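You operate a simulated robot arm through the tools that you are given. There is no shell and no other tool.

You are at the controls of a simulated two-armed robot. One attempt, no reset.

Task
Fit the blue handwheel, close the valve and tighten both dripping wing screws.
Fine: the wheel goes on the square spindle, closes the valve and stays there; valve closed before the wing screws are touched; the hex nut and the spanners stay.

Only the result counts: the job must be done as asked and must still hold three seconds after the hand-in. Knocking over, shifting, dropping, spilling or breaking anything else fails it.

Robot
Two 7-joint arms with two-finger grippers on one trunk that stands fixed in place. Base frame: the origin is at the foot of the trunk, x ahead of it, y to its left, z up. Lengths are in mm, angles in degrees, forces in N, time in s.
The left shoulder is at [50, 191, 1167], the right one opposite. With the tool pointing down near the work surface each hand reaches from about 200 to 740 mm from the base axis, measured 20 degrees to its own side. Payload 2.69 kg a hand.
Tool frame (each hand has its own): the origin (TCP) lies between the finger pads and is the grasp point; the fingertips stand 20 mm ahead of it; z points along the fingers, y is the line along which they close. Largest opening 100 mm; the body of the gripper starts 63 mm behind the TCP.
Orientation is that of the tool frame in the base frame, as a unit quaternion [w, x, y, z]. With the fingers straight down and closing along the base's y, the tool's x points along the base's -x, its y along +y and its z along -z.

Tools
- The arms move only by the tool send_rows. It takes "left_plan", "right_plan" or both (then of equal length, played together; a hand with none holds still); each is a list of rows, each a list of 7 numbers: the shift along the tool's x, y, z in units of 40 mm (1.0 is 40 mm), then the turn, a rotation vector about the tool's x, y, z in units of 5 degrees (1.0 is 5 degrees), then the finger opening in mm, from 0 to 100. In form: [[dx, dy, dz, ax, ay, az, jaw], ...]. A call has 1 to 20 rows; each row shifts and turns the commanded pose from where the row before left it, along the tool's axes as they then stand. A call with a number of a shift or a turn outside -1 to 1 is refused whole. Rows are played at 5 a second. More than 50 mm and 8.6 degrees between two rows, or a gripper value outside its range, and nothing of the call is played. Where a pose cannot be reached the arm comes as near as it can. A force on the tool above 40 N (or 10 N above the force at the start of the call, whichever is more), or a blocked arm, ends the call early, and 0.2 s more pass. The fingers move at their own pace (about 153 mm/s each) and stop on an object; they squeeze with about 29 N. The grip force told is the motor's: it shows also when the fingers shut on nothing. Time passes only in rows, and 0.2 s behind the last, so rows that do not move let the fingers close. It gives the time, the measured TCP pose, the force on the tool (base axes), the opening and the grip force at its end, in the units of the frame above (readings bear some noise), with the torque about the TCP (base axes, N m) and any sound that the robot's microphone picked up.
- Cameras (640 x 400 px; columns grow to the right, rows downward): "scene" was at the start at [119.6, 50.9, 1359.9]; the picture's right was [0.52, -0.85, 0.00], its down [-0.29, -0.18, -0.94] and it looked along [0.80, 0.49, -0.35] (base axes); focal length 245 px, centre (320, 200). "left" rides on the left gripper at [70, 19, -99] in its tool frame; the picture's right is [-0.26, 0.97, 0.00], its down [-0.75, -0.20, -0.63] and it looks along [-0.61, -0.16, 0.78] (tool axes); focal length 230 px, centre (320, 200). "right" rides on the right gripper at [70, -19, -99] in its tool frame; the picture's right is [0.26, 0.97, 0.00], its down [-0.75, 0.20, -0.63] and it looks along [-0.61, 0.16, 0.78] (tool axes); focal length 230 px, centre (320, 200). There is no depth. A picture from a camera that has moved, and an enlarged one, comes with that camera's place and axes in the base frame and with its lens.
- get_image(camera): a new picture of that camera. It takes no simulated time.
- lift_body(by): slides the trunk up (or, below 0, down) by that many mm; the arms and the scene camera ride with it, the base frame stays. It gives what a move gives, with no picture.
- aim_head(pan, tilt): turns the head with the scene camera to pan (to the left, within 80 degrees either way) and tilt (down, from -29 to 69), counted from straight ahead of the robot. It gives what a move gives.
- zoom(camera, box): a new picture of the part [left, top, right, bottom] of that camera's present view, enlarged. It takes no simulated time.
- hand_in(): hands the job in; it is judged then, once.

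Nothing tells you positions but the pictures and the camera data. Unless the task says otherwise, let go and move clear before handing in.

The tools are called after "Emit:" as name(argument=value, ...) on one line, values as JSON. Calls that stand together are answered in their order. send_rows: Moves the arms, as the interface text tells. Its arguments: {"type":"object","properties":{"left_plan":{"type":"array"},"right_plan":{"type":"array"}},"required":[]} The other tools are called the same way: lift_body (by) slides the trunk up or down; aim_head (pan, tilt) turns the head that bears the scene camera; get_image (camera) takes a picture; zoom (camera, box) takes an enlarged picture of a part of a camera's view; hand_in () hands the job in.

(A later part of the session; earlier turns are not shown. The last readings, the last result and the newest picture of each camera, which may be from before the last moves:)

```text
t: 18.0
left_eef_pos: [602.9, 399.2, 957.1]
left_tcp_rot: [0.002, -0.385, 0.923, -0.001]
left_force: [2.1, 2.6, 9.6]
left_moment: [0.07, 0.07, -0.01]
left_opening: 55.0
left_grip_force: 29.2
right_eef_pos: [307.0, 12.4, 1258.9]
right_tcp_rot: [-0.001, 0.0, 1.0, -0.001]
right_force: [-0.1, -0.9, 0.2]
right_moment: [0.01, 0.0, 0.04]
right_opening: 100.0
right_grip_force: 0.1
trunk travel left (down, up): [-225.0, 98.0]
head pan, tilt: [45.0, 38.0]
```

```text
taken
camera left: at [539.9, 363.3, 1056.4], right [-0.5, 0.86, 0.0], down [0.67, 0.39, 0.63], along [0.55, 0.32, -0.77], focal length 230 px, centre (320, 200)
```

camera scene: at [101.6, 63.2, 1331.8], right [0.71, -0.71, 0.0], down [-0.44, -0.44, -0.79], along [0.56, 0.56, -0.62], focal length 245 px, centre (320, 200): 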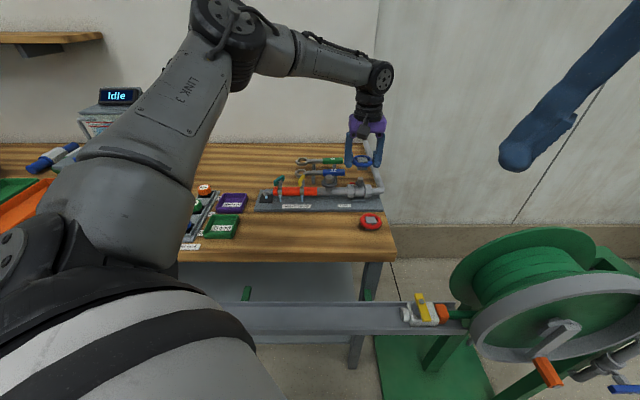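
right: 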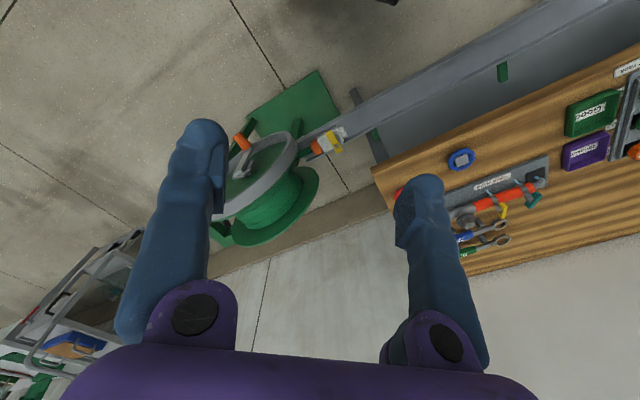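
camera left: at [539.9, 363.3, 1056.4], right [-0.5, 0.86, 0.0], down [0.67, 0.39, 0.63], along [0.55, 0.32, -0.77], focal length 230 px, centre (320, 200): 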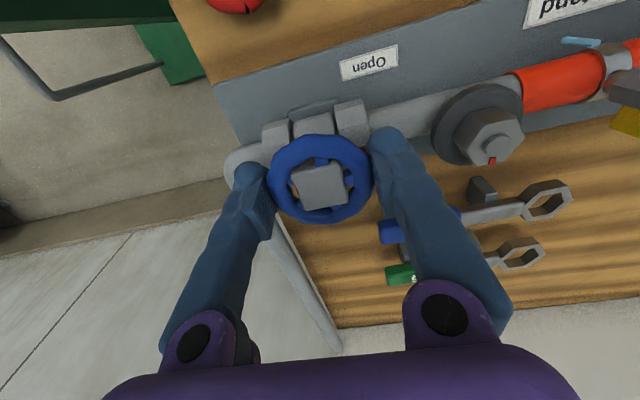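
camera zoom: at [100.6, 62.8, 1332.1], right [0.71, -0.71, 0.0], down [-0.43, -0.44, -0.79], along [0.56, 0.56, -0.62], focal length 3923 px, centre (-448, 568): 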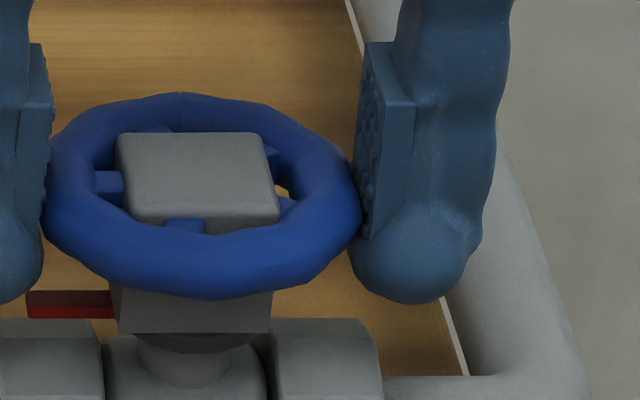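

The wheel is seated with about 10 N of downward contact. I'll start closing by turning clockwise 30° and checking the forces.

Emit:
send_rows(left_plan=[[0, 0, -0.01, 0, 0, 1, 40], [0, 0, 0, 0, 0, 1, 40], [0, 0, 0, 0, 0, 1, 40], [0, 0, 0, 0, 0, 1, 40], [0, 0, 0, 0, 0, 1, 40], [0, 0, 0, 0, 0, 1, 40], [0, 0, 0, 0, 0, 0, 40]])

Emit:
zoom(camera="scene", box=[345, 160, 393, 196])

Emit:
get_image(camera="left")

```text
t: 19.6
left_eef_pos: [602.9, 398.9, 956.6]
left_tcp_rot: [0.001, -0.131, 0.991, 0.001]
left_force: [2.5, -0.1, 3.9]
left_moment: [0.0, -0.06, -0.01]
left_opening: 54.8
left_grip_force: 28.8
right_eef_pos: [307.9, 12.9, 1259.8]
right_tcp_rot: [0.0, 0.0, 1.0, 0.0]
right_force: [0.3, -0.2, -0.2]
right_moment: [0.04, 0.01, 0.0]
right_opening: 100.2
right_grip_force: 0.0
trunk travel left (down, up): [-225.0, 98.0]
head pan, tilt: [45.0, 38.0]
```

```text
11.11 times, centred on (369, 178) of scene
camera zoom: at [101.3, 62.9, 1331.8], right [0.71, -0.71, 0.0], down [-0.44, -0.44, -0.79], along [0.56, 0.56, -0.62], focal length 2724 px, centre (-224, 444)
```

zoom: 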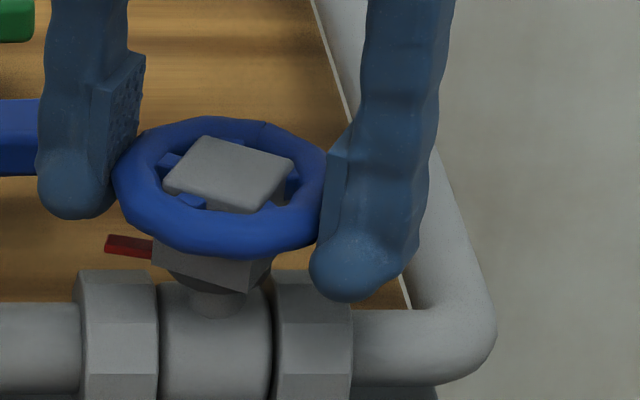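

```text
taken
camera left: at [529.8, 398.4, 1056.5], right [0.0, 1.0, 0.0], down [0.78, 0.0, 0.63], along [0.63, 0.0, -0.78], focal length 230 px, centre (320, 200)
```

left: 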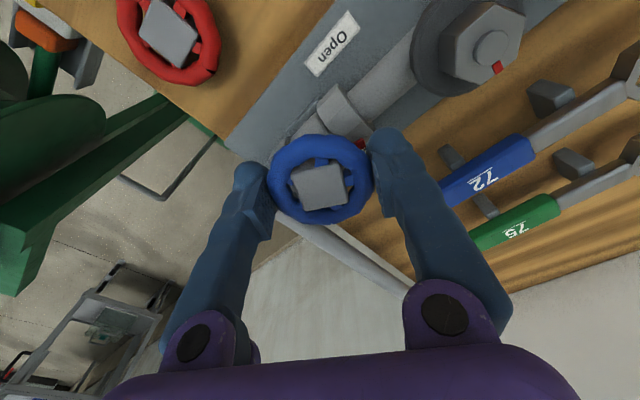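

The wheel and pointer turn together with little force. I'll continue to the full quarter turn.

Emit:
send_rows(left_plan=[[0, 0, 0, 0, 0, 1, 40], [0, 0, 0, 0, 0, 1, 40], [0, 0, 0, 0, 0, 1, 40], [0, 0, 0, 0, 0, 1, 40], [0, 0, 0, 0, 0, 1, 40], [0, 0, 0, 0, 0, 1, 40], [0, 0, 0, 0, 0, 1, 40], [0, 0, 0, 0, 0, 1, 40], [0, 0, 0, 0, 0, 1, 40], [0, 0, 0, 0, 0, 1, 40], [0, 0, 0, 0, 0, 0, 40]])

Emit:
zoom(camera="scene", box=[345, 160, 393, 196])

Emit:
zoom(camera="left", box=[240, 60, 480, 230])

```text
t: 22.0
left_eef_pos: [602.4, 401.4, 957.1]
left_tcp_rot: [0.001, 0.3, 0.954, 0.0]
left_force: [-2.4, 4.6, 4.6]
left_moment: [0.07, 0.07, 0.03]
left_opening: 55.0
left_grip_force: 28.9
right_eef_pos: [307.1, 12.5, 1259.2]
right_tcp_rot: [0.0, 0.0, 1.0, 0.0]
right_force: [-0.5, -1.1, 0.4]
right_moment: [0.04, -0.01, -0.02]
right_opening: 99.9
right_grip_force: 0.1
trunk travel left (down, up): [-225.0, 98.0]
head pan, tilt: [45.0, 38.0]
```

```text
11.11 times, centred on (369, 178) of scene
camera zoom: at [100.5, 63.3, 1331.9], right [0.71, -0.71, 0.0], down [-0.43, -0.44, -0.79], along [0.56, 0.56, -0.62], focal length 2724 px, centre (-224, 444)
```

zoom: 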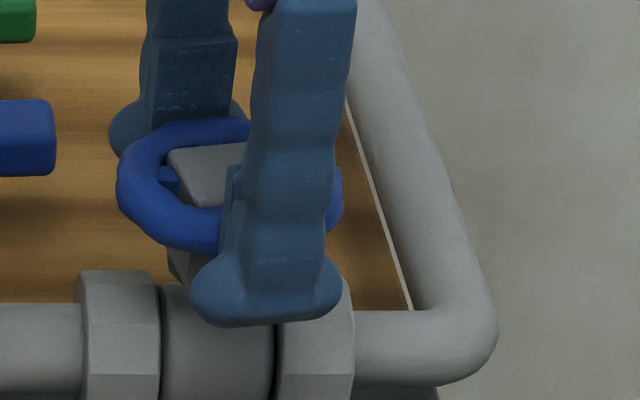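

```text
2.35 times, centred on (360, 145) of left
camera zoom: at [555.8, 455.1, 1056.4], right [0.77, 0.64, 0.0], down [0.5, -0.59, 0.63], along [0.41, -0.48, -0.78], focal length 541 px, centre (226, 329)
```

zoom: 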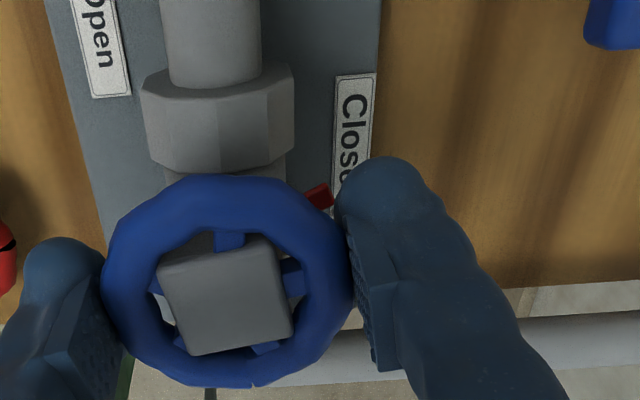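

The valve has turned 80° and the pointer is approaching "Closed". I'll continue a few degrees to find the stop.

Emit:
send_rows(left_plan=[[0.015, 0.005, 0, 0, 0, 1, 40], [0, 0, 0, 0, 0, 1, 40], [0, 0, 0, 0, 0, 0.4, 40], [0, 0, 0, 0, 0, 0, 40]])

Emit:
zoom(camera="left", box=[240, 60, 480, 230])

```text
t: 23.0
left_eef_pos: [602.9, 401.4, 956.6]
left_tcp_rot: [0.001, 0.398, 0.917, 0.0]
left_force: [5.3, 1.9, 4.7]
left_moment: [0.01, -0.08, 0.03]
left_opening: 54.9
left_grip_force: 29.1
right_eef_pos: [307.5, 13.1, 1260.1]
right_tcp_rot: [0.0, 0.0, 1.0, 0.0]
right_force: [0.5, 0.4, 0.6]
right_moment: [0.0, 0.01, 0.03]
right_opening: 100.1
right_grip_force: 0.1
trunk travel left (down, up): [-225.0, 98.0]
head pan, tilt: [45.0, 38.0]
```

```text
2.35 times, centred on (360, 145) of left
camera zoom: at [568.3, 463.8, 1056.3], right [0.88, 0.47, 0.0], down [0.36, -0.69, 0.63], along [0.3, -0.56, -0.78], focal length 541 px, centre (226, 329)
```

zoom: 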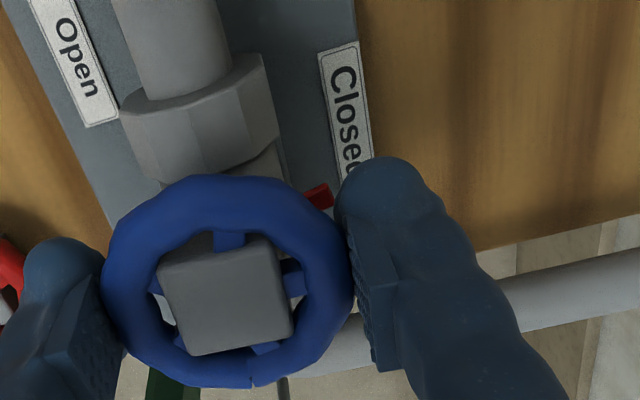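

The total turn is 92° with no stop felt. I'll probe a little further, watching the moment.

Emit:
send_rows(left_plan=[[0, 0, 0, 0, 0, 0.6, 40], [0, 0, 0, 0, 0, 0.6, 40], [0, 0, 0, 0, 0, 0, 40]])

Emit:
zoom(camera="left", box=[240, 60, 480, 230])

Emit:
zoom(camera="scene", box=[255, 160, 405, 215])

```text
t: 23.8
left_eef_pos: [603.6, 400.5, 956.5]
left_tcp_rot: [0.002, 0.445, 0.895, 0.001]
left_force: [10.9, 5.2, 12.0]
left_moment: [0.07, -0.14, 0.02]
left_opening: 55.0
left_grip_force: 29.5
right_eef_pos: [306.7, 13.6, 1260.3]
right_tcp_rot: [0.0, 0.0, 1.0, 0.0]
right_force: [-0.9, -0.2, -0.6]
right_moment: [0.02, -0.04, -0.03]
right_opening: 99.8
right_grip_force: 0.0
trunk travel left (down, up): [-225.0, 98.0]
head pan, tilt: [45.0, 38.0]
```

```text
2.35 times, centred on (360, 145) of left
camera zoom: at [574.9, 466.9, 1056.3], right [0.93, 0.38, 0.0], down [0.29, -0.72, 0.63], along [0.24, -0.58, -0.78], focal length 541 px, centre (226, 329)
```

zoom: 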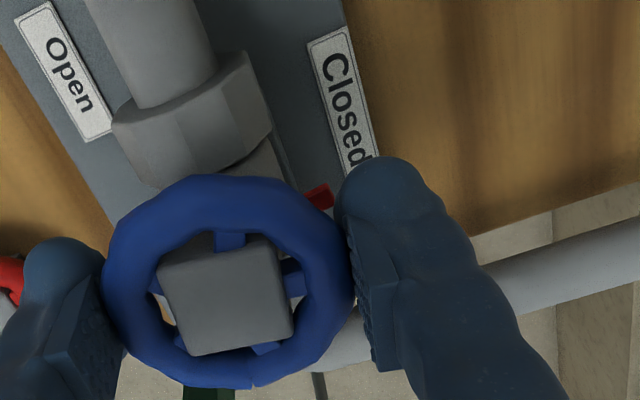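

```text
4.27 times, centred on (330, 188) of scene
camera zoom: at [101.5, 63.1, 1331.9], right [0.71, -0.71, 0.0], down [-0.44, -0.44, -0.79], along [0.56, 0.56, -0.62], focal length 1046 px, centre (277, 253)
```

zoom: 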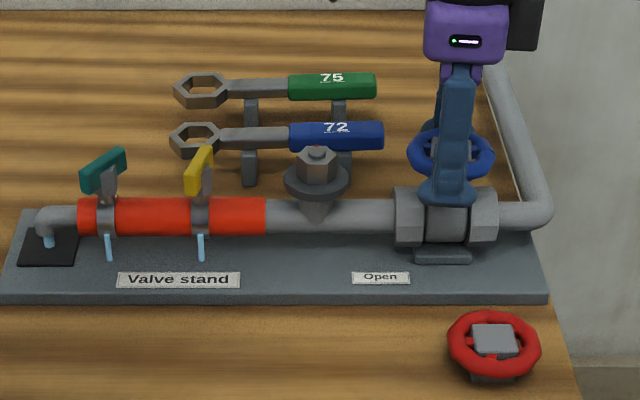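

The turn is now about 98° with force rising to about 12 N, while the drips still show. I'll hold still and read the forces again.

Emit:
send_rows(left_plan=[[0, 0, 0, 0, 0, 0, 40], [0, 0, 0, 0, 0, 0, 40]])

Emit:
zoom(camera="scene", box=[255, 170, 295, 205])

Emit:
zoom(camera="left", box=[330, 120, 400, 160])

```text
t: 24.4
left_eef_pos: [602.7, 400.6, 956.4]
left_tcp_rot: [0.001, 0.445, 0.895, 0.001]
left_force: [15.0, 7.2, 13.7]
left_moment: [0.1, -0.2, 0.06]
left_opening: 54.9
left_grip_force: 28.7
right_eef_pos: [308.2, 12.4, 1259.1]
right_tcp_rot: [0.0, 0.0, 1.0, 0.0]
right_force: [0.2, -0.6, -0.6]
right_moment: [-0.03, 0.0, 0.01]
right_opening: 99.8
right_grip_force: 0.1
trunk travel left (down, up): [-225.0, 98.0]
head pan, tilt: [45.0, 38.0]
```

```text
11.43 times, centred on (275, 188) of scene
camera zoom: at [101.5, 63.0, 1331.9], right [0.71, -0.71, 0.0], down [-0.44, -0.44, -0.79], along [0.56, 0.56, -0.62], focal length 2802 px, centre (834, 343)
```

zoom: 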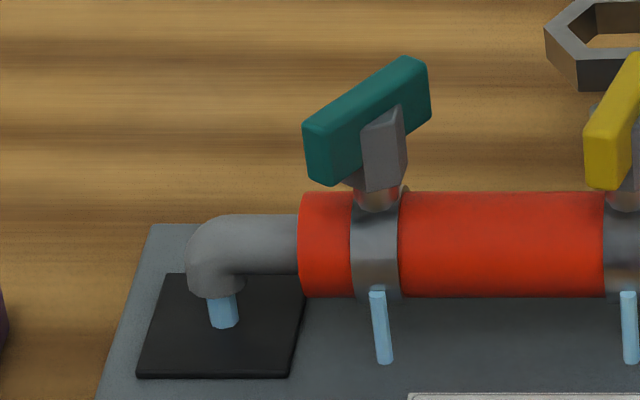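

```text
9.14 times, centred on (365, 140) of left
camera zoom: at [574.8, 466.9, 1056.3], right [0.93, 0.38, 0.0], down [0.29, -0.72, 0.63], along [0.24, -0.58, -0.78], focal length 2104 px, centre (-91, 749)
```

zoom: 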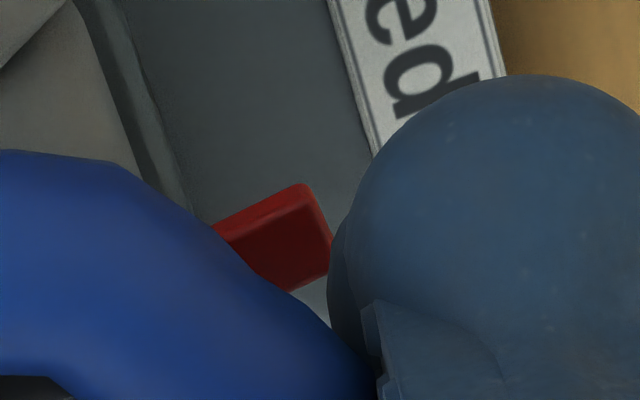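

The pointer now lies at about 45°, across the pipe, which is a full quarter turn. The side force runs along the jaw axis, so the hand is slightly short of the spindle axis. I'll relieve that and press a few degrees further to reach the stop.

Emit:
send_rows(left_plan=[[0, 0.03, -0.01, 0, 0, 0, 40], [0, 0.02, -0.01, 0, 0, 0, 40], [0, 0, 0, 0, 0, 0, 40]])

Emit:
send_rows(left_plan=[[0, 0, 0, 0, 0, 0.6, 40], [0, 0, 0, 0, 0, 0.6, 40], [0, 0, 0, 0, 0, 0, 40]])

Emit:
zoom(camera="scene", box=[255, 170, 295, 205])

Emit:
zoom(camera="left", box=[250, 100, 400, 230])

```text
t: 25.2
left_eef_pos: [603.8, 400.9, 957.2]
left_tcp_rot: [-0.002, 0.446, 0.895, -0.001]
left_force: [3.9, 2.3, 3.9]
left_moment: [0.03, -0.09, 0.0]
left_opening: 55.1
left_grip_force: 28.6
right_eef_pos: [307.5, 11.9, 1259.0]
right_tcp_rot: [0.0, 0.0, 1.0, 0.0]
right_force: [-0.2, 0.0, 0.0]
right_moment: [-0.02, 0.02, 0.01]
right_opening: 100.0
right_grip_force: 0.1
trunk travel left (down, up): [-225.0, 98.0]
head pan, tilt: [45.0, 38.0]
```

```text
t: 26.0
left_eef_pos: [603.0, 400.3, 956.7]
left_tcp_rot: [0.0, 0.492, 0.87, 0.0]
left_force: [2.1, -2.2, 0.1]
left_moment: [-0.05, -0.05, 0.0]
left_opening: 55.1
left_grip_force: 29.0
right_eef_pos: [307.9, 12.4, 1258.7]
right_tcp_rot: [0.0, 0.001, 1.0, 0.0]
right_force: [-0.1, -0.9, 0.7]
right_moment: [0.02, 0.03, 0.0]
right_opening: 100.0
right_grip_force: 0.0
trunk travel left (down, up): [-225.0, 98.0]
head pan, tilt: [45.0, 38.0]
```

```text
11.43 times, centred on (275, 188) of scene
camera zoom: at [101.5, 62.9, 1331.8], right [0.71, -0.71, 0.0], down [-0.44, -0.44, -0.79], along [0.56, 0.56, -0.62], focal length 2802 px, centre (834, 343)
```

zoom: 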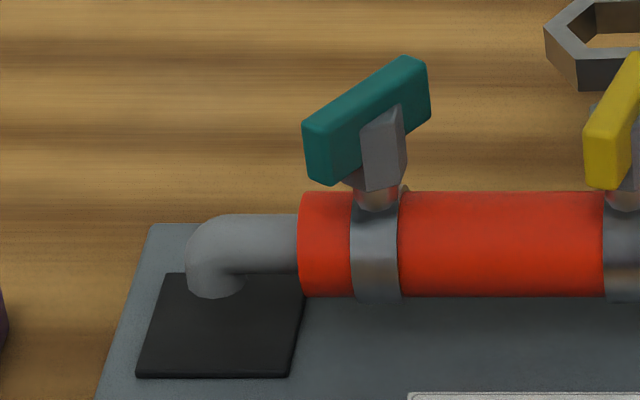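

```text
3.08 times, centred on (325, 165) of left
camera zoom: at [582.9, 469.8, 1056.3], right [0.96, 0.28, 0.0], down [0.22, -0.75, 0.63], along [0.17, -0.6, -0.78], focal length 708 px, centre (305, 308)
```

zoom: 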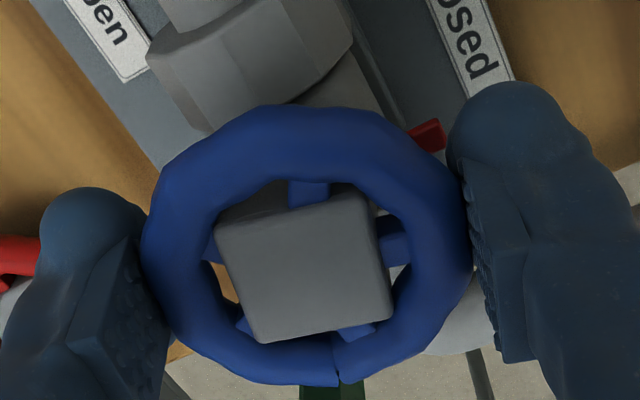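

All the streams have stopped, so the valve is closed. I'll add a few degrees as margin, check for the stop, then release.

Emit:
send_rows(left_plan=[[0, 0, 0, 0, 0, 0.5, 40], [0, 0, 0, 0, 0, 0.5, 40], [0, 0, 0, 0, 0, 0, 40], [0, 0, 0, 0, 0, 0, 40]])

Emit:
zoom(camera="left", box=[250, 100, 400, 230])

Emit:
zoom(camera="scene", box=[255, 160, 405, 215])

```text
t: 27.0
left_eef_pos: [604.3, 401.6, 957.1]
left_tcp_rot: [0.0, 0.529, 0.849, -0.001]
left_force: [-0.5, -8.7, -3.6]
left_moment: [-0.19, 0.01, 0.43]
left_opening: 54.8
left_grip_force: 29.4
right_eef_pos: [307.4, 12.5, 1258.8]
right_tcp_rot: [0.0, 0.0, 1.0, 0.0]
right_force: [0.7, -0.2, -0.6]
right_moment: [0.0, 0.02, 0.0]
right_opening: 100.0
right_grip_force: 0.1
trunk travel left (down, up): [-225.0, 98.0]
head pan, tilt: [45.0, 38.0]
```

```text
3.08 times, centred on (325, 165) of left
camera zoom: at [589.2, 471.4, 1056.4], right [0.98, 0.19, 0.0], down [0.15, -0.76, 0.63], along [0.12, -0.62, -0.78], focal length 708 px, centre (305, 308)
```

zoom: 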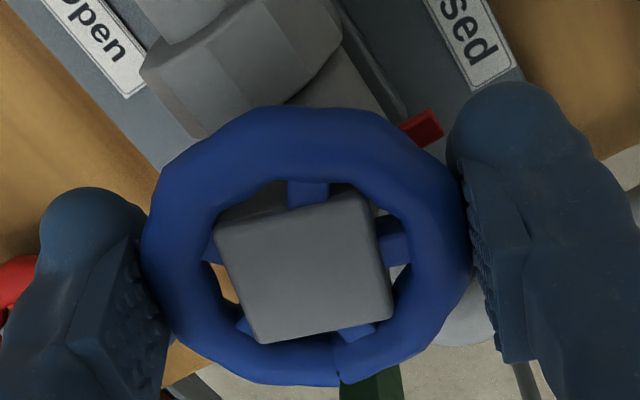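

```text
4.27 times, centred on (330, 188) of scene
camera zoom: at [101.6, 62.4, 1331.8], right [0.71, -0.71, 0.0], down [-0.44, -0.43, -0.79], along [0.56, 0.56, -0.62], focal length 1046 px, centre (277, 253)
```

zoom: 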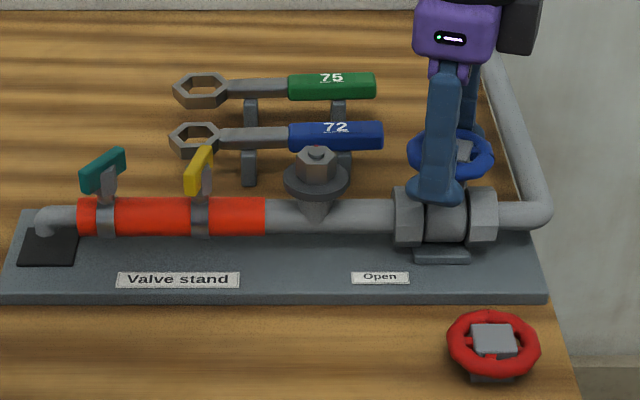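

The stop is felt (0.43 N m) and the valve is closed. I'll back off 2° within the play to unload it, then open the fingers and lift clear.

Emit:
send_rows(left_plan=[[0, 0, 0, 0, 0, -0.5, 40], [0, 0, 0, 0, 0, 0, 40], [0, 0, 0, 0, 0, 0, 58], [0, 0, 0, 0, 0, 0, 62], [0, 0, 0, 0, 0, 0, 68], [0, 0, 0, 0, 0, 0, 74], [0, 0, 0, 0, 0, 0, 74], [0, 0, -0.3, 0, 0, 0, 74], [0, 0, -0.6, 0, 0, 0, 74], [0, 0, -0.8, 0, 0, 0, 74], [0, 0, -0.8, 0, 0, 0, 74], [0, 0, 0, 0, 0, 0, 74]])

Emit:
zoom(camera="left", box=[220, 0, 480, 230])

Emit:
zoom(camera="scene", box=[255, 150, 405, 215])

```text
t: 29.6
left_eef_pos: [605.1, 399.3, 1056.9]
left_tcp_rot: [0.0, 0.511, 0.86, 0.0]
left_force: [0.0, -0.1, 0.3]
left_moment: [0.02, 0.01, -0.03]
left_opening: 73.9
left_grip_force: 0.1
right_eef_pos: [308.5, 12.8, 1260.3]
right_tcp_rot: [0.001, 0.0, 1.0, 0.0]
right_force: [-0.7, 0.0, -0.2]
right_moment: [-0.02, 0.02, 0.0]
right_opening: 100.1
right_grip_force: 0.0
trunk travel left (down, up): [-225.0, 98.0]
head pan, tilt: [45.0, 38.0]
```

```text
1.74 times, centred on (350, 115) of left
camera zoom: at [587.4, 470.3, 1156.3], right [0.97, 0.24, 0.0], down [0.18, -0.76, 0.63], along [0.15, -0.61, -0.78], focal length 400 px, centre (268, 348)
```

zoom: 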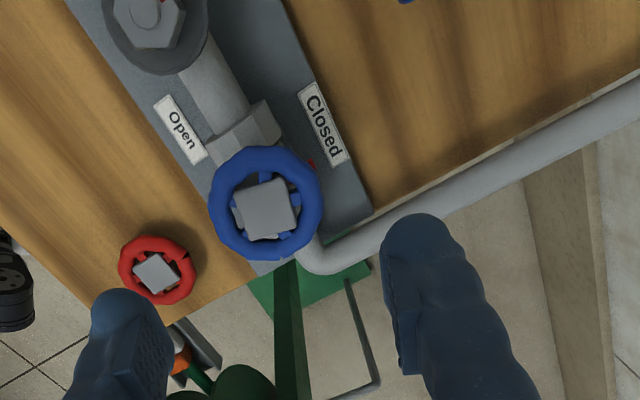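

```text
4.27 times, centred on (330, 182) of scene
camera zoom: at [101.6, 63.4, 1331.8], right [0.71, -0.71, 0.0], down [-0.44, -0.44, -0.79], along [0.56, 0.56, -0.62], focal length 1046 px, centre (277, 275)
```

zoom: 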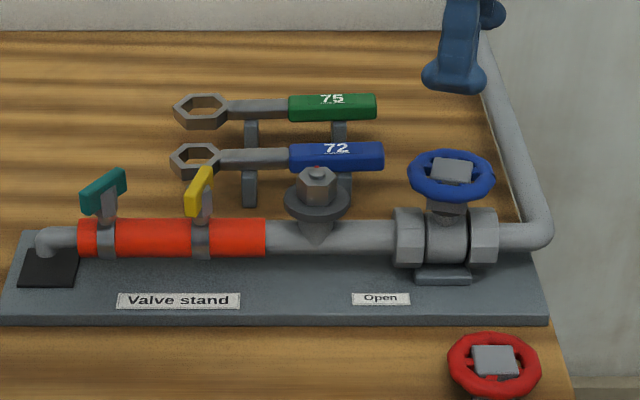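

The wheel stays seated on the spindle and all flow has stopped. Next I'll turn the hand back to match the yellow wing (plate azimuth about 26°) and look from above.

Emit:
send_rows(left_plan=[[0, 0, 0, 0, 0, -1, 70], [0, 0, 0, 0, 0, -1, 70], [0, 0, 0, 0, 0, -1, 70], [0, 0, 0, 0, 0, -1, 70], [0, 0, 0, 0, 0, -1, 70], [0, 0, 0, 0, 0, -1, 70], [0, 0, 0, 0, 0, -1, 70], [0, 0, 0, 0, 0, -1, 70], [0, 0, 0, 0, 0, -1, 70], [0, 0, 0, 0, 0, -1, 70], [0, 0, 0, 0, 0, -1, 70], [0, 0, 0, 0, 0, -1, 70], [0, 0, 0, 0, 0, -1, 70], [0, 0, 0, 0, 0, -1, 70], [0, 0, 0, 0, 0, -1, 70], [0, 0, 0, 0, 0, -1, 70], [0, 0, 0, 0, 0, -1, 70], [0, 0, 0, 0, 0, -0.5, 70], [0, 0, 0, 0, 0, 0, 70]])

```text
t: 33.6
left_eef_pos: [604.6, 401.9, 1056.4]
left_tcp_rot: [0.001, -0.228, 0.974, 0.0]
left_force: [-0.3, -0.8, 0.4]
left_moment: [0.02, -0.03, 0.01]
left_opening: 70.3
left_grip_force: 0.1
right_eef_pos: [307.7, 11.3, 1259.0]
right_tcp_rot: [0.0, 0.0, 1.0, 0.0]
right_force: [0.4, 0.1, -0.3]
right_moment: [-0.04, 0.01, 0.02]
right_opening: 100.0
right_grip_force: 0.0
trunk travel left (down, up): [-225.0, 98.0]
head pan, tilt: [45.0, 38.0]
```

Emit:
send_rows(left_plan=[[0.29, 0.794, 0, 0, 0, 0, 60], [0.29, 0.794, 0, 0, 0, 0, 60], [0.29, 0.794, 0, 0, 0, 0, 60], [0.29, 0.794, 0, 0, 0, 0, 60], [0.29, 0.794, 0.0, 0, 0, 0, 60], [0, 0, 0, 0, 0, 0, 60], [0, 0, 0, 0, 0, 0, 60]])

Emit:
get_image(camera="left")

Emit:
zoom(camera="left", box=[250, 70, 400, 200])

Emit:
zoom(camera="scene", box=[265, 150, 325, 200])

```text
t: 35.2
left_eef_pos: [481.6, 517.3, 1057.9]
left_tcp_rot: [0.0, -0.226, 0.974, 0.0]
left_force: [0.8, 0.2, -0.5]
left_moment: [0.0, -0.03, 0.02]
left_opening: 59.7
left_grip_force: 0.1
right_eef_pos: [307.8, 12.9, 1260.2]
right_tcp_rot: [0.0, 0.0, 1.0, 0.0]
right_force: [0.2, 0.1, 0.4]
right_moment: [-0.03, -0.03, 0.0]
right_opening: 100.0
right_grip_force: 0.0
trunk travel left (down, up): [-225.0, 98.0]
head pan, tilt: [45.0, 38.0]
```

```text
taken
camera left: at [409.8, 503.5, 1157.2], right [-0.19, 0.98, 0.0], down [0.76, 0.15, 0.63], along [0.62, 0.12, -0.78], focal length 230 px, centre (320, 200)
```

left: 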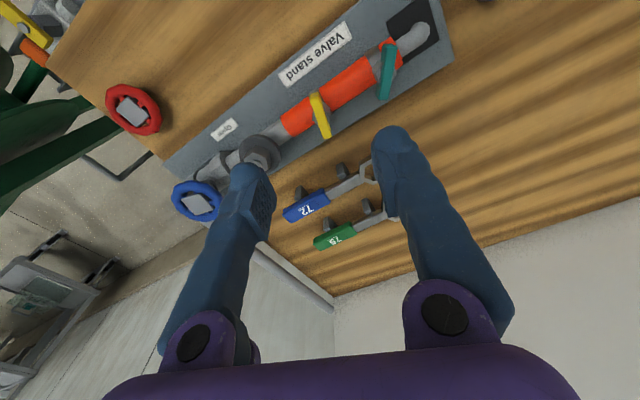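

```text
3.08 times, centred on (325, 135) of left
camera zoom: at [409.8, 503.5, 1157.2], right [-0.19, 0.98, 0.0], down [0.76, 0.15, 0.63], along [0.62, 0.12, -0.78], focal length 708 px, centre (305, 400)
```

zoom: 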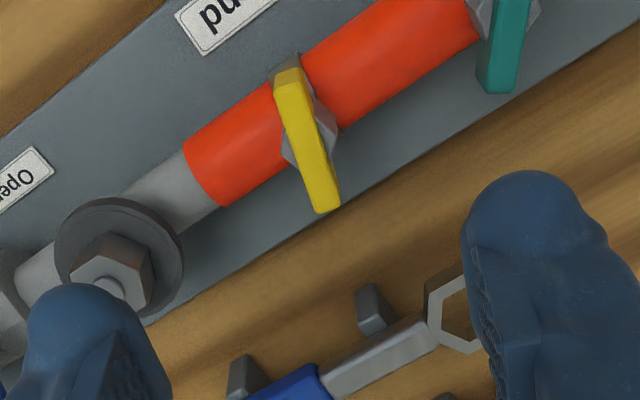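

```text
8.00 times, centred on (295, 175) of scene
camera zoom: at [101.0, 63.4, 1331.8], right [0.71, -0.71, 0.0], down [-0.43, -0.44, -0.79], along [0.56, 0.56, -0.62], focal length 1961 px, centre (520, 400)
```

zoom: 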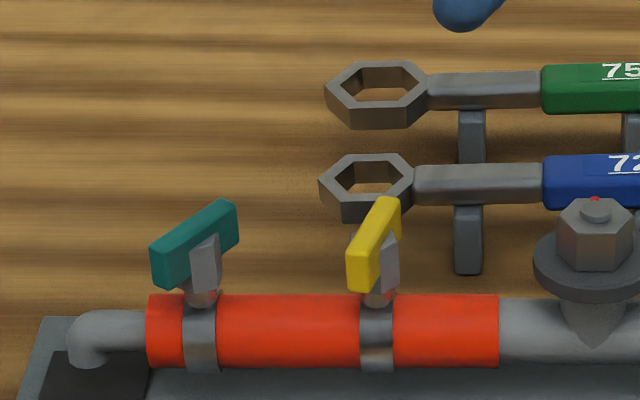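

The yellow wing's top centre triangulates to about (480, 519, 950) with plate azimuth about 28°. I'll shift 2 mm, narrow the jaws and descend to just above it for a check.

Emit:
send_rows(left_plan=[[0, 0.05, 0.5, 0, 0, -0.3, 40], [0, 0, 0.6, 0, 0, 0, 40], [0, 0, 0.6, 0, 0, 0, 40], [0, 0, 0.4, 0, 0, 0, 40], [0, 0, 0, 0, 0, 0, 40]])

Emit:
get_image(camera="left")

Emit:
zoom(camera="scene", box=[265, 150, 325, 200])

```text
t: 36.4
left_eef_pos: [480.7, 520.5, 974.2]
left_tcp_rot: [0.001, -0.239, 0.971, 0.0]
left_force: [0.6, 0.6, -0.7]
left_moment: [0.0, 0.01, 0.02]
left_opening: 39.7
left_grip_force: 0.0
right_eef_pos: [308.3, 11.6, 1259.7]
right_tcp_rot: [0.001, 0.0, 1.0, 0.0]
right_force: [-0.8, 1.0, -0.4]
right_moment: [0.0, 0.0, -0.02]
right_opening: 99.9
right_grip_force: 0.1
trunk travel left (down, up): [-225.0, 98.0]
head pan, tilt: [45.0, 38.0]
```

```text
taken
camera left: at [408.7, 504.7, 1073.2], right [-0.22, 0.98, 0.0], down [0.76, 0.17, 0.63], along [0.62, 0.14, -0.78], focal length 230 px, centre (320, 200)
```

left: 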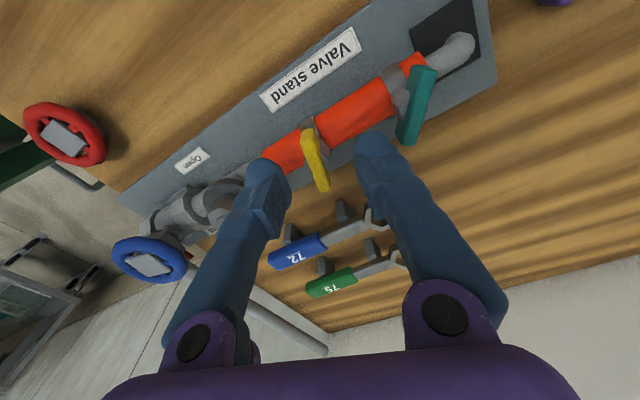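

```text
8.00 times, centred on (295, 175) of scene
camera zoom: at [101.2, 63.1, 1331.9], right [0.71, -0.71, 0.0], down [-0.44, -0.44, -0.79], along [0.56, 0.56, -0.62], focal length 1961 px, centre (520, 400)
```

zoom: 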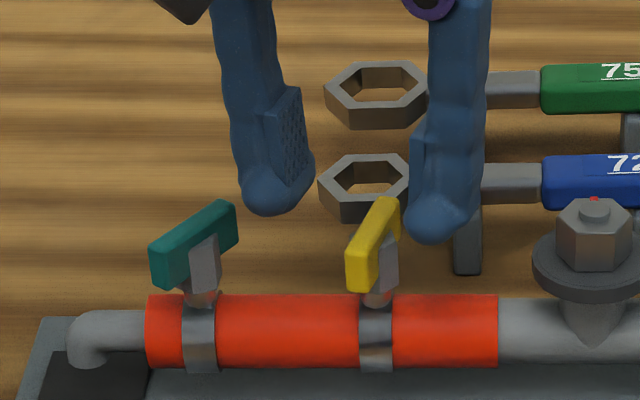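

The fingers look about 3–4 mm too far upstream relative to the wing. I'll zoom to quantify it.

Emit:
zoom(camera="left", box=[250, 100, 390, 200])

Emit:
zoom(camera="scene", box=[280, 160, 325, 190])

```text
4.00 times, centred on (320, 150) of left
camera zoom: at [408.7, 504.7, 1073.2], right [-0.22, 0.98, 0.0], down [0.76, 0.17, 0.63], along [0.62, 0.14, -0.78], focal length 920 px, centre (320, 400)
```

zoom: 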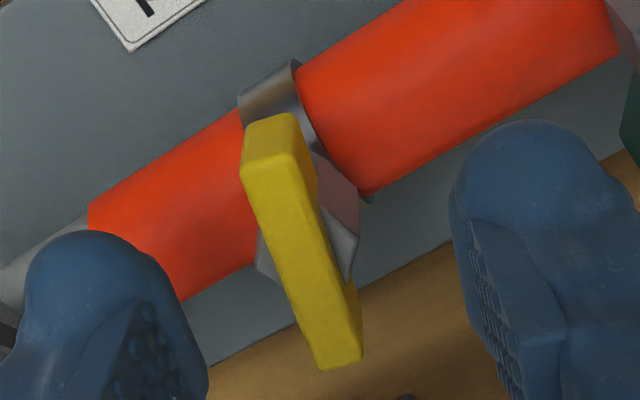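

```text
13.33 times, centred on (302, 175) of scene
camera zoom: at [101.2, 63.1, 1331.9], right [0.71, -0.71, 0.0], down [-0.44, -0.44, -0.79], along [0.56, 0.56, -0.62], focal length 3269 px, centre (553, 533)
```

zoom: 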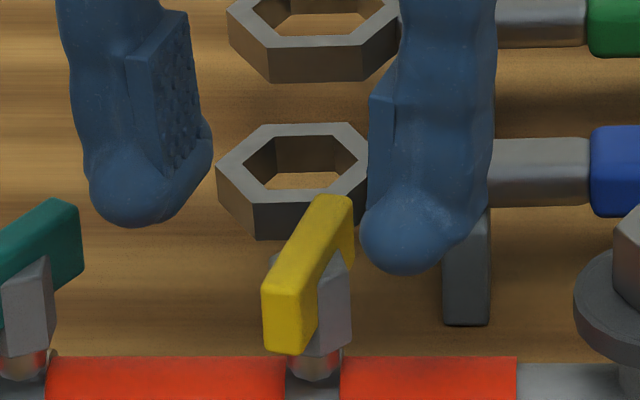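

The wing lies about 4 mm towards tool −y. I'll shift, descend so the tips straddle the plate, and check before closing.

Emit:
send_rows(left_plan=[[0, -0.1, 0.1, 0, 0, 0, 40], [0, 0, 0.2, 0, 0, 0, 40], [0, 0, 0.2, 0, 0, 0, 40], [0, 0, 0, 0, 0, 0, 40]])

Emit:
zoom(camera="left", box=[250, 100, 390, 200])

Emit:
zoom(camera="scene", box=[280, 160, 325, 190])

```text
t: 37.4
left_eef_pos: [482.6, 516.0, 953.7]
left_tcp_rot: [0.001, -0.238, 0.971, 0.001]
left_force: [-0.4, -0.6, 0.5]
left_moment: [0.02, -0.03, 0.0]
left_opening: 40.1
left_grip_force: 0.0
right_eef_pos: [308.8, 12.2, 1258.7]
right_tcp_rot: [0.0, -0.001, 1.0, 0.0]
right_force: [0.2, 0.6, -0.5]
right_moment: [0.02, 0.0, -0.02]
right_opening: 99.9
right_grip_force: 0.1
trunk travel left (down, up): [-225.0, 98.0]
head pan, tilt: [45.0, 38.0]
```

```text
4.00 times, centred on (320, 150) of left
camera zoom: at [411.1, 501.2, 1052.9], right [-0.22, 0.98, 0.0], down [0.76, 0.17, 0.63], along [0.62, 0.14, -0.78], focal length 920 px, centre (320, 400)
```

zoom: 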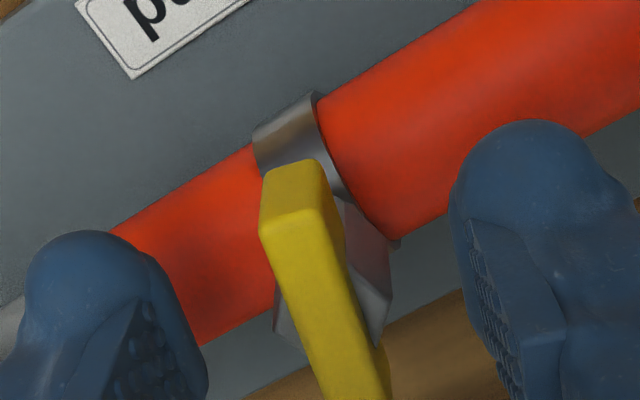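

```text
13.33 times, centred on (302, 175) of scene
camera zoom: at [101.3, 63.1, 1331.8], right [0.71, -0.71, 0.0], down [-0.44, -0.44, -0.79], along [0.56, 0.56, -0.62], focal length 3269 px, centre (553, 533)
```

zoom: 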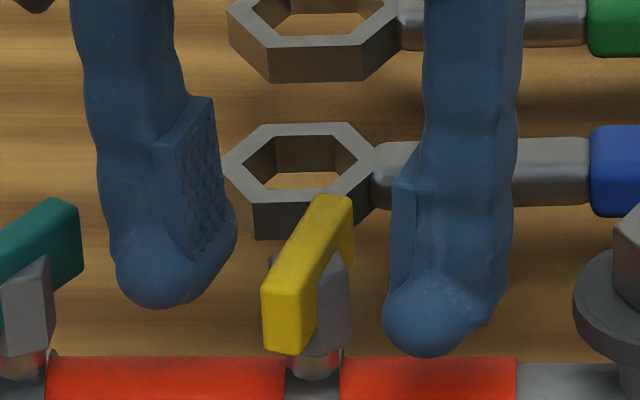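

The fingers now straddle the yellow wing evenly, so I'll close.

Emit:
send_rows(left_plan=[[0, 0, 0, 0, 0, 0, 30], [0, 0, 0, 0, 0, 0, 22], [0, 0, 0, 0, 0, 0, 16], [0, 0, 0, 0, 0, 0, 10], [0, 0, 0, 0, 0, 0, 4], [0, 0, 0, 0, 0, 0, 0], [0, 0, 0, 0, 0, 0, 0]])

Emit:
zoom(camera="left", box=[250, 100, 390, 200])

Emit:
zoom(camera="scene", box=[280, 160, 325, 190])

```text
t: 39.0
left_eef_pos: [483.2, 517.8, 953.9]
left_tcp_rot: [0.001, -0.238, 0.971, 0.0]
left_force: [-3.6, 5.7, -0.4]
left_moment: [0.08, 0.09, 0.01]
left_opening: 17.1
left_grip_force: 42.7
right_eef_pos: [307.8, 12.8, 1259.7]
right_tcp_rot: [0.0, 0.0, 1.0, 0.0]
right_force: [-0.9, 0.7, -0.6]
right_moment: [0.0, 0.0, -0.05]
right_opening: 99.9
right_grip_force: 0.0
trunk travel left (down, up): [-225.0, 98.0]
head pan, tilt: [45.0, 38.0]
```

```text
4.00 times, centred on (320, 150) of left
camera zoom: at [410.7, 502.1, 1052.5], right [-0.22, 0.98, 0.0], down [0.76, 0.17, 0.63], along [0.61, 0.14, -0.78], focal length 920 px, centre (320, 400)
```

zoom: 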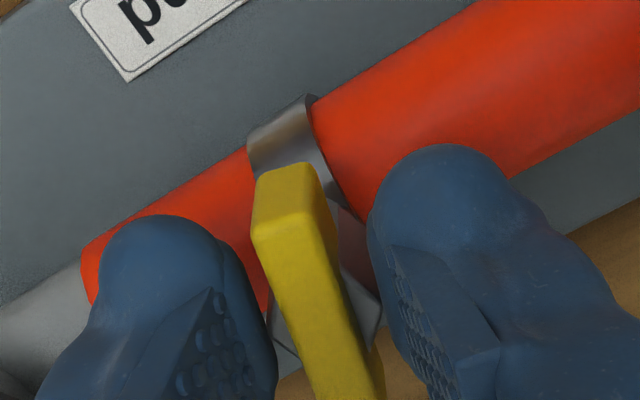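

```text
13.33 times, centred on (302, 175) of scene
camera zoom: at [101.0, 63.9, 1331.8], right [0.71, -0.71, 0.0], down [-0.44, -0.44, -0.79], along [0.56, 0.56, -0.62], focal length 3269 px, centre (553, 533)
```

zoom: 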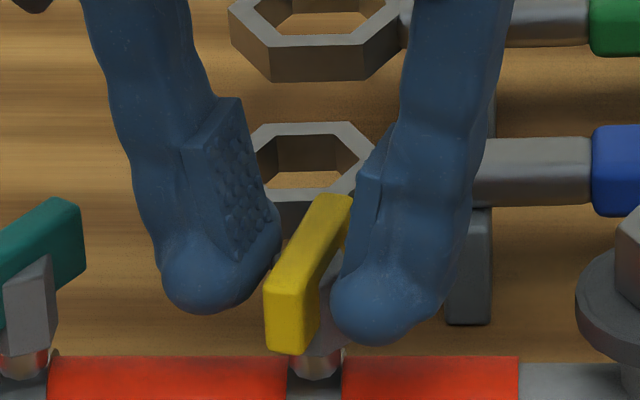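

The jaws clamp the wing's body at 17 mm. I'll turn clockwise 30° and watch the moment.

Emit:
send_rows(left_plan=[[0, 0.02, 0, 0, 0, 0, 0], [0, 0, 0, 0, 0, 1, 0], [0, 0, 0, 0, 0, 1, 0], [0, 0, 0, 0, 0, 1, 0], [0, 0, 0, 0, 0, 1, 0], [0, 0, 0, 0, 0, 1, 0], [0, 0, 0, 0, 0, 1, 0], [0, 0, 0, 0, 0, 0, 0]])

Emit:
zoom(camera="left", box=[250, 100, 390, 200])

Emit:
zoom(camera="scene", box=[280, 160, 325, 190])

```text
t: 40.8
left_eef_pos: [482.0, 520.3, 952.3]
left_tcp_rot: [0.0, 0.022, 1.0, 0.0]
left_force: [-10.7, 21.0, 8.8]
left_moment: [0.2, 0.27, 0.06]
left_opening: 17.3
left_grip_force: 42.7
right_eef_pos: [306.8, 14.1, 1259.8]
right_tcp_rot: [0.001, 0.0, 1.0, -0.001]
right_force: [0.6, -0.1, 0.2]
right_moment: [0.04, 0.01, 0.02]
right_opening: 99.8
right_grip_force: 0.2
trunk travel left (down, up): [-225.0, 98.0]
head pan, tilt: [45.0, 38.0]
```

```text
4.00 times, centred on (320, 150) of left
camera zoom: at [411.7, 540.7, 1052.4], right [0.3, 0.95, 0.0], down [0.74, -0.23, 0.63], along [0.6, -0.19, -0.78], focal length 920 px, centre (320, 400)
```

zoom: 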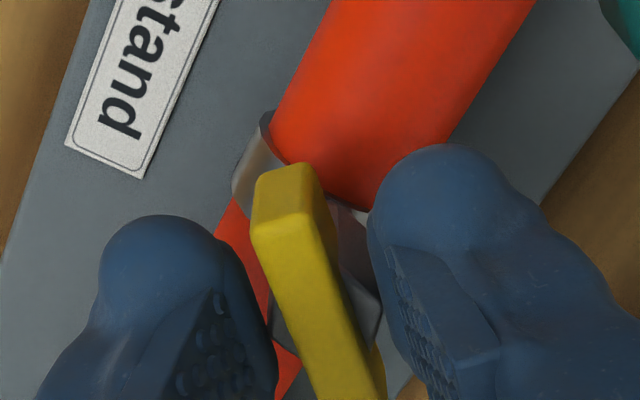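

```text
13.33 times, centred on (302, 175) of scene
camera zoom: at [99.4, 64.6, 1332.0], right [0.71, -0.71, 0.0], down [-0.43, -0.44, -0.79], along [0.56, 0.56, -0.62], focal length 3269 px, centre (553, 533)
```

zoom: 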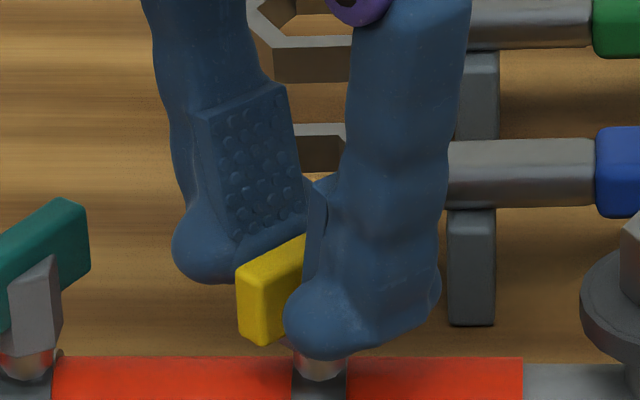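

The wing turns with the hand. The side force is about 23 N because the hand is a few mm off the screw axis, so I'll recenter and continue.

Emit:
send_rows(left_plan=[[0.02, 0.035, -0.015, 0, 0, 0, 0], [0.015, 0.025, 0, 0, 0, 0, 0], [0, 0, 0, 0, 0, 0, 0]])

```text
t: 41.6
left_eef_pos: [482.2, 518.7, 952.9]
left_tcp_rot: [0.001, 0.021, 1.0, -0.001]
left_force: [-5.0, 7.0, -5.1]
left_moment: [0.05, -0.66, 0.01]
left_opening: 17.4
left_grip_force: 43.0
right_eef_pos: [307.6, 13.3, 1259.5]
right_tcp_rot: [0.0, 0.0, 1.0, -0.001]
right_force: [0.5, -0.6, 0.3]
right_moment: [0.05, 0.0, 0.0]
right_opening: 100.3
right_grip_force: 0.0
trunk travel left (down, up): [-225.0, 98.0]
head pan, tilt: [45.0, 38.0]
```

Emit:
send_rows(left_plan=[[0.0, 0.02, 0.008, 0, 0, 0, 0], [0, 0, 0, 0, 0, 1, 0], [0, 0, 0, 0, 0, 1, 0], [0, 0, 0, 0, 0, 1, 0], [0, 0, 0, 0, 0, 1, 0], [0, 0, 0, 0, 0, 0, 0]])

Emit:
zoom(camera="left", box=[250, 100, 390, 200])

Emit:
zoom(camera="scene", box=[255, 150, 405, 215])

```text
t: 43.0
left_eef_pos: [480.6, 521.3, 953.1]
left_tcp_rot: [0.0, 0.195, 0.981, -0.001]
left_force: [-3.0, -4.7, -6.2]
left_moment: [-0.02, 0.12, -0.01]
left_opening: 17.4
left_grip_force: 43.3
right_eef_pos: [308.2, 11.7, 1259.3]
right_tcp_rot: [0.0, 0.001, 1.0, 0.0]
right_force: [0.0, -0.2, 0.2]
right_moment: [-0.01, 0.0, 0.01]
right_opening: 99.8
right_grip_force: 0.1
trunk travel left (down, up): [-225.0, 98.0]
head pan, tilt: [45.0, 38.0]
```

```text
4.00 times, centred on (320, 150) of left
camera zoom: at [423.7, 564.1, 1052.6], right [0.61, 0.79, 0.0], down [0.62, -0.47, 0.63], along [0.5, -0.38, -0.78], focal length 920 px, centre (320, 400)
```

zoom: 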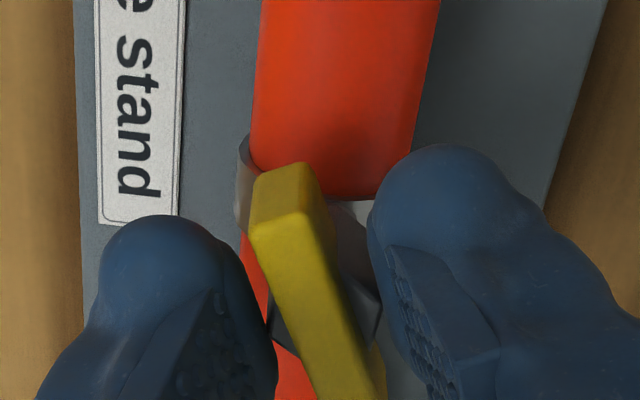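

```text
4.27 times, centred on (330, 182) of scene
camera zoom: at [101.5, 63.1, 1331.8], right [0.71, -0.71, 0.0], down [-0.44, -0.44, -0.79], along [0.56, 0.56, -0.62], focal length 1046 px, centre (277, 275)
```

zoom: 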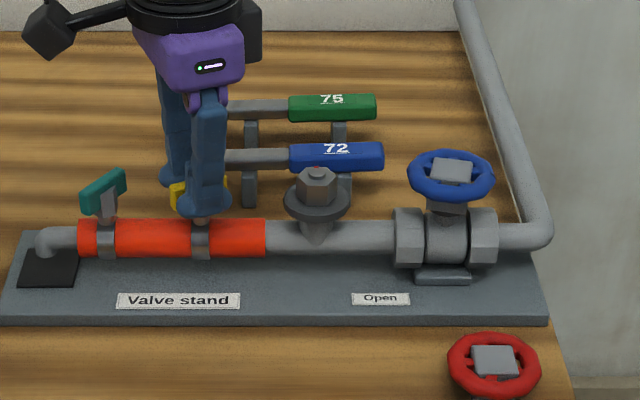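

The wing has turned about 50° with no real torque yet. I continue.

Emit:
send_rows(left_plan=[[0, -0.01, 0.015, 0, 0, 1, 0], [0, 0, 0, 0, 0, 1, 0], [0, 0, 0, 0, 0, 1, 0], [0, 0, 0, 0, 0, 1, 0], [0, 0, 0, 0, 0, 0, 0]])

Emit:
zoom(camera="left", box=[250, 100, 390, 200])

```text
t: 44.2
left_eef_pos: [483.0, 520.9, 954.1]
left_tcp_rot: [0.002, 0.361, 0.932, 0.001]
left_force: [1.6, -4.0, -2.9]
left_moment: [-0.21, -0.21, 0.01]
left_opening: 17.1
left_grip_force: 42.7
right_eef_pos: [309.1, 12.3, 1259.1]
right_tcp_rot: [0.0, 0.0, 1.0, 0.0]
right_force: [0.0, 0.0, -0.3]
right_moment: [-0.03, -0.02, 0.0]
right_opening: 99.9
right_grip_force: 0.1
trunk travel left (down, up): [-225.0, 98.0]
head pan, tilt: [45.0, 38.0]
```

```text
4.00 times, centred on (320, 150) of left
camera zoom: at [442.5, 581.8, 1052.6], right [0.84, 0.54, 0.0], down [0.42, -0.65, 0.63], along [0.34, -0.53, -0.78], focal length 920 px, centre (320, 400)
```

zoom: 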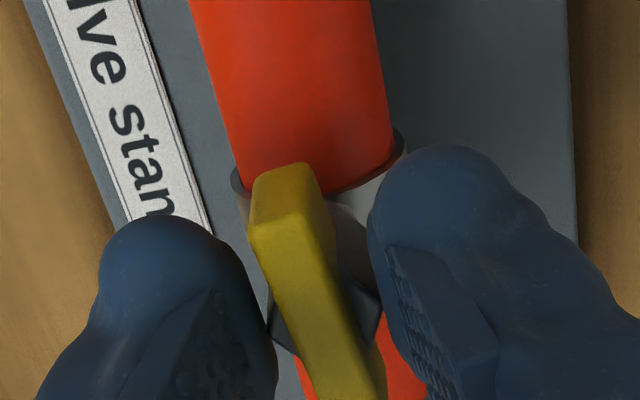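

Emit:
send_rows(left_plan=[[0, 0, 0, 0, 0, 1, 0], [0, 0, 0, 0, 0, 1, 0], [0, 0, 0, 0, 0, 1, 0], [0, 0, 0, 0, 0, 1, 0], [0, 0, 0, 0, 0, 1, 0], [0, 0, 0, 0, 0, 1, 0], [0, 0, 0, 0, 0, 0, 0]])

Emit:
zoom(camera="left", box=[250, 100, 390, 200])

```text
t: 45.8
left_eef_pos: [482.2, 521.2, 953.4]
left_tcp_rot: [0.002, 0.591, 0.807, 0.001]
left_force: [13.5, 11.0, 6.7]
left_moment: [-0.33, -0.48, 1.31]
left_opening: 18.1
left_grip_force: 43.9
right_eef_pos: [308.9, 13.8, 1259.2]
right_tcp_rot: [-0.001, 0.0, 1.0, 0.0]
right_force: [0.5, 0.3, 0.1]
right_moment: [0.01, -0.03, 0.02]
right_opening: 99.8
right_grip_force: 0.0
trunk travel left (down, up): [-225.0, 98.0]
head pan, tilt: [45.0, 38.0]
```

```text
4.00 times, centred on (320, 150) of left
camera zoom: at [478.2, 593.1, 1052.7], right [1.0, 0.05, 0.0], down [0.03, -0.78, 0.63], along [0.03, -0.63, -0.78], focal length 920 px, centre (320, 400)
```

zoom: 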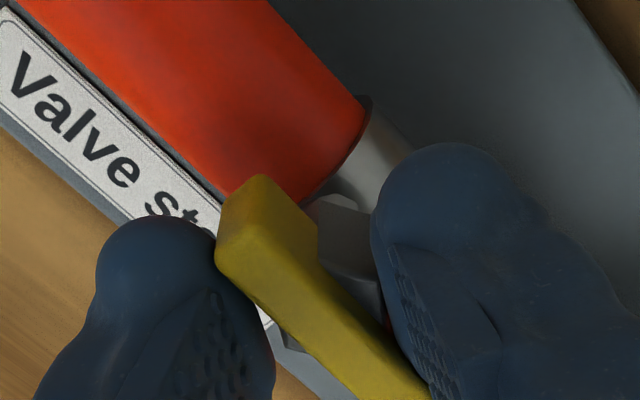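

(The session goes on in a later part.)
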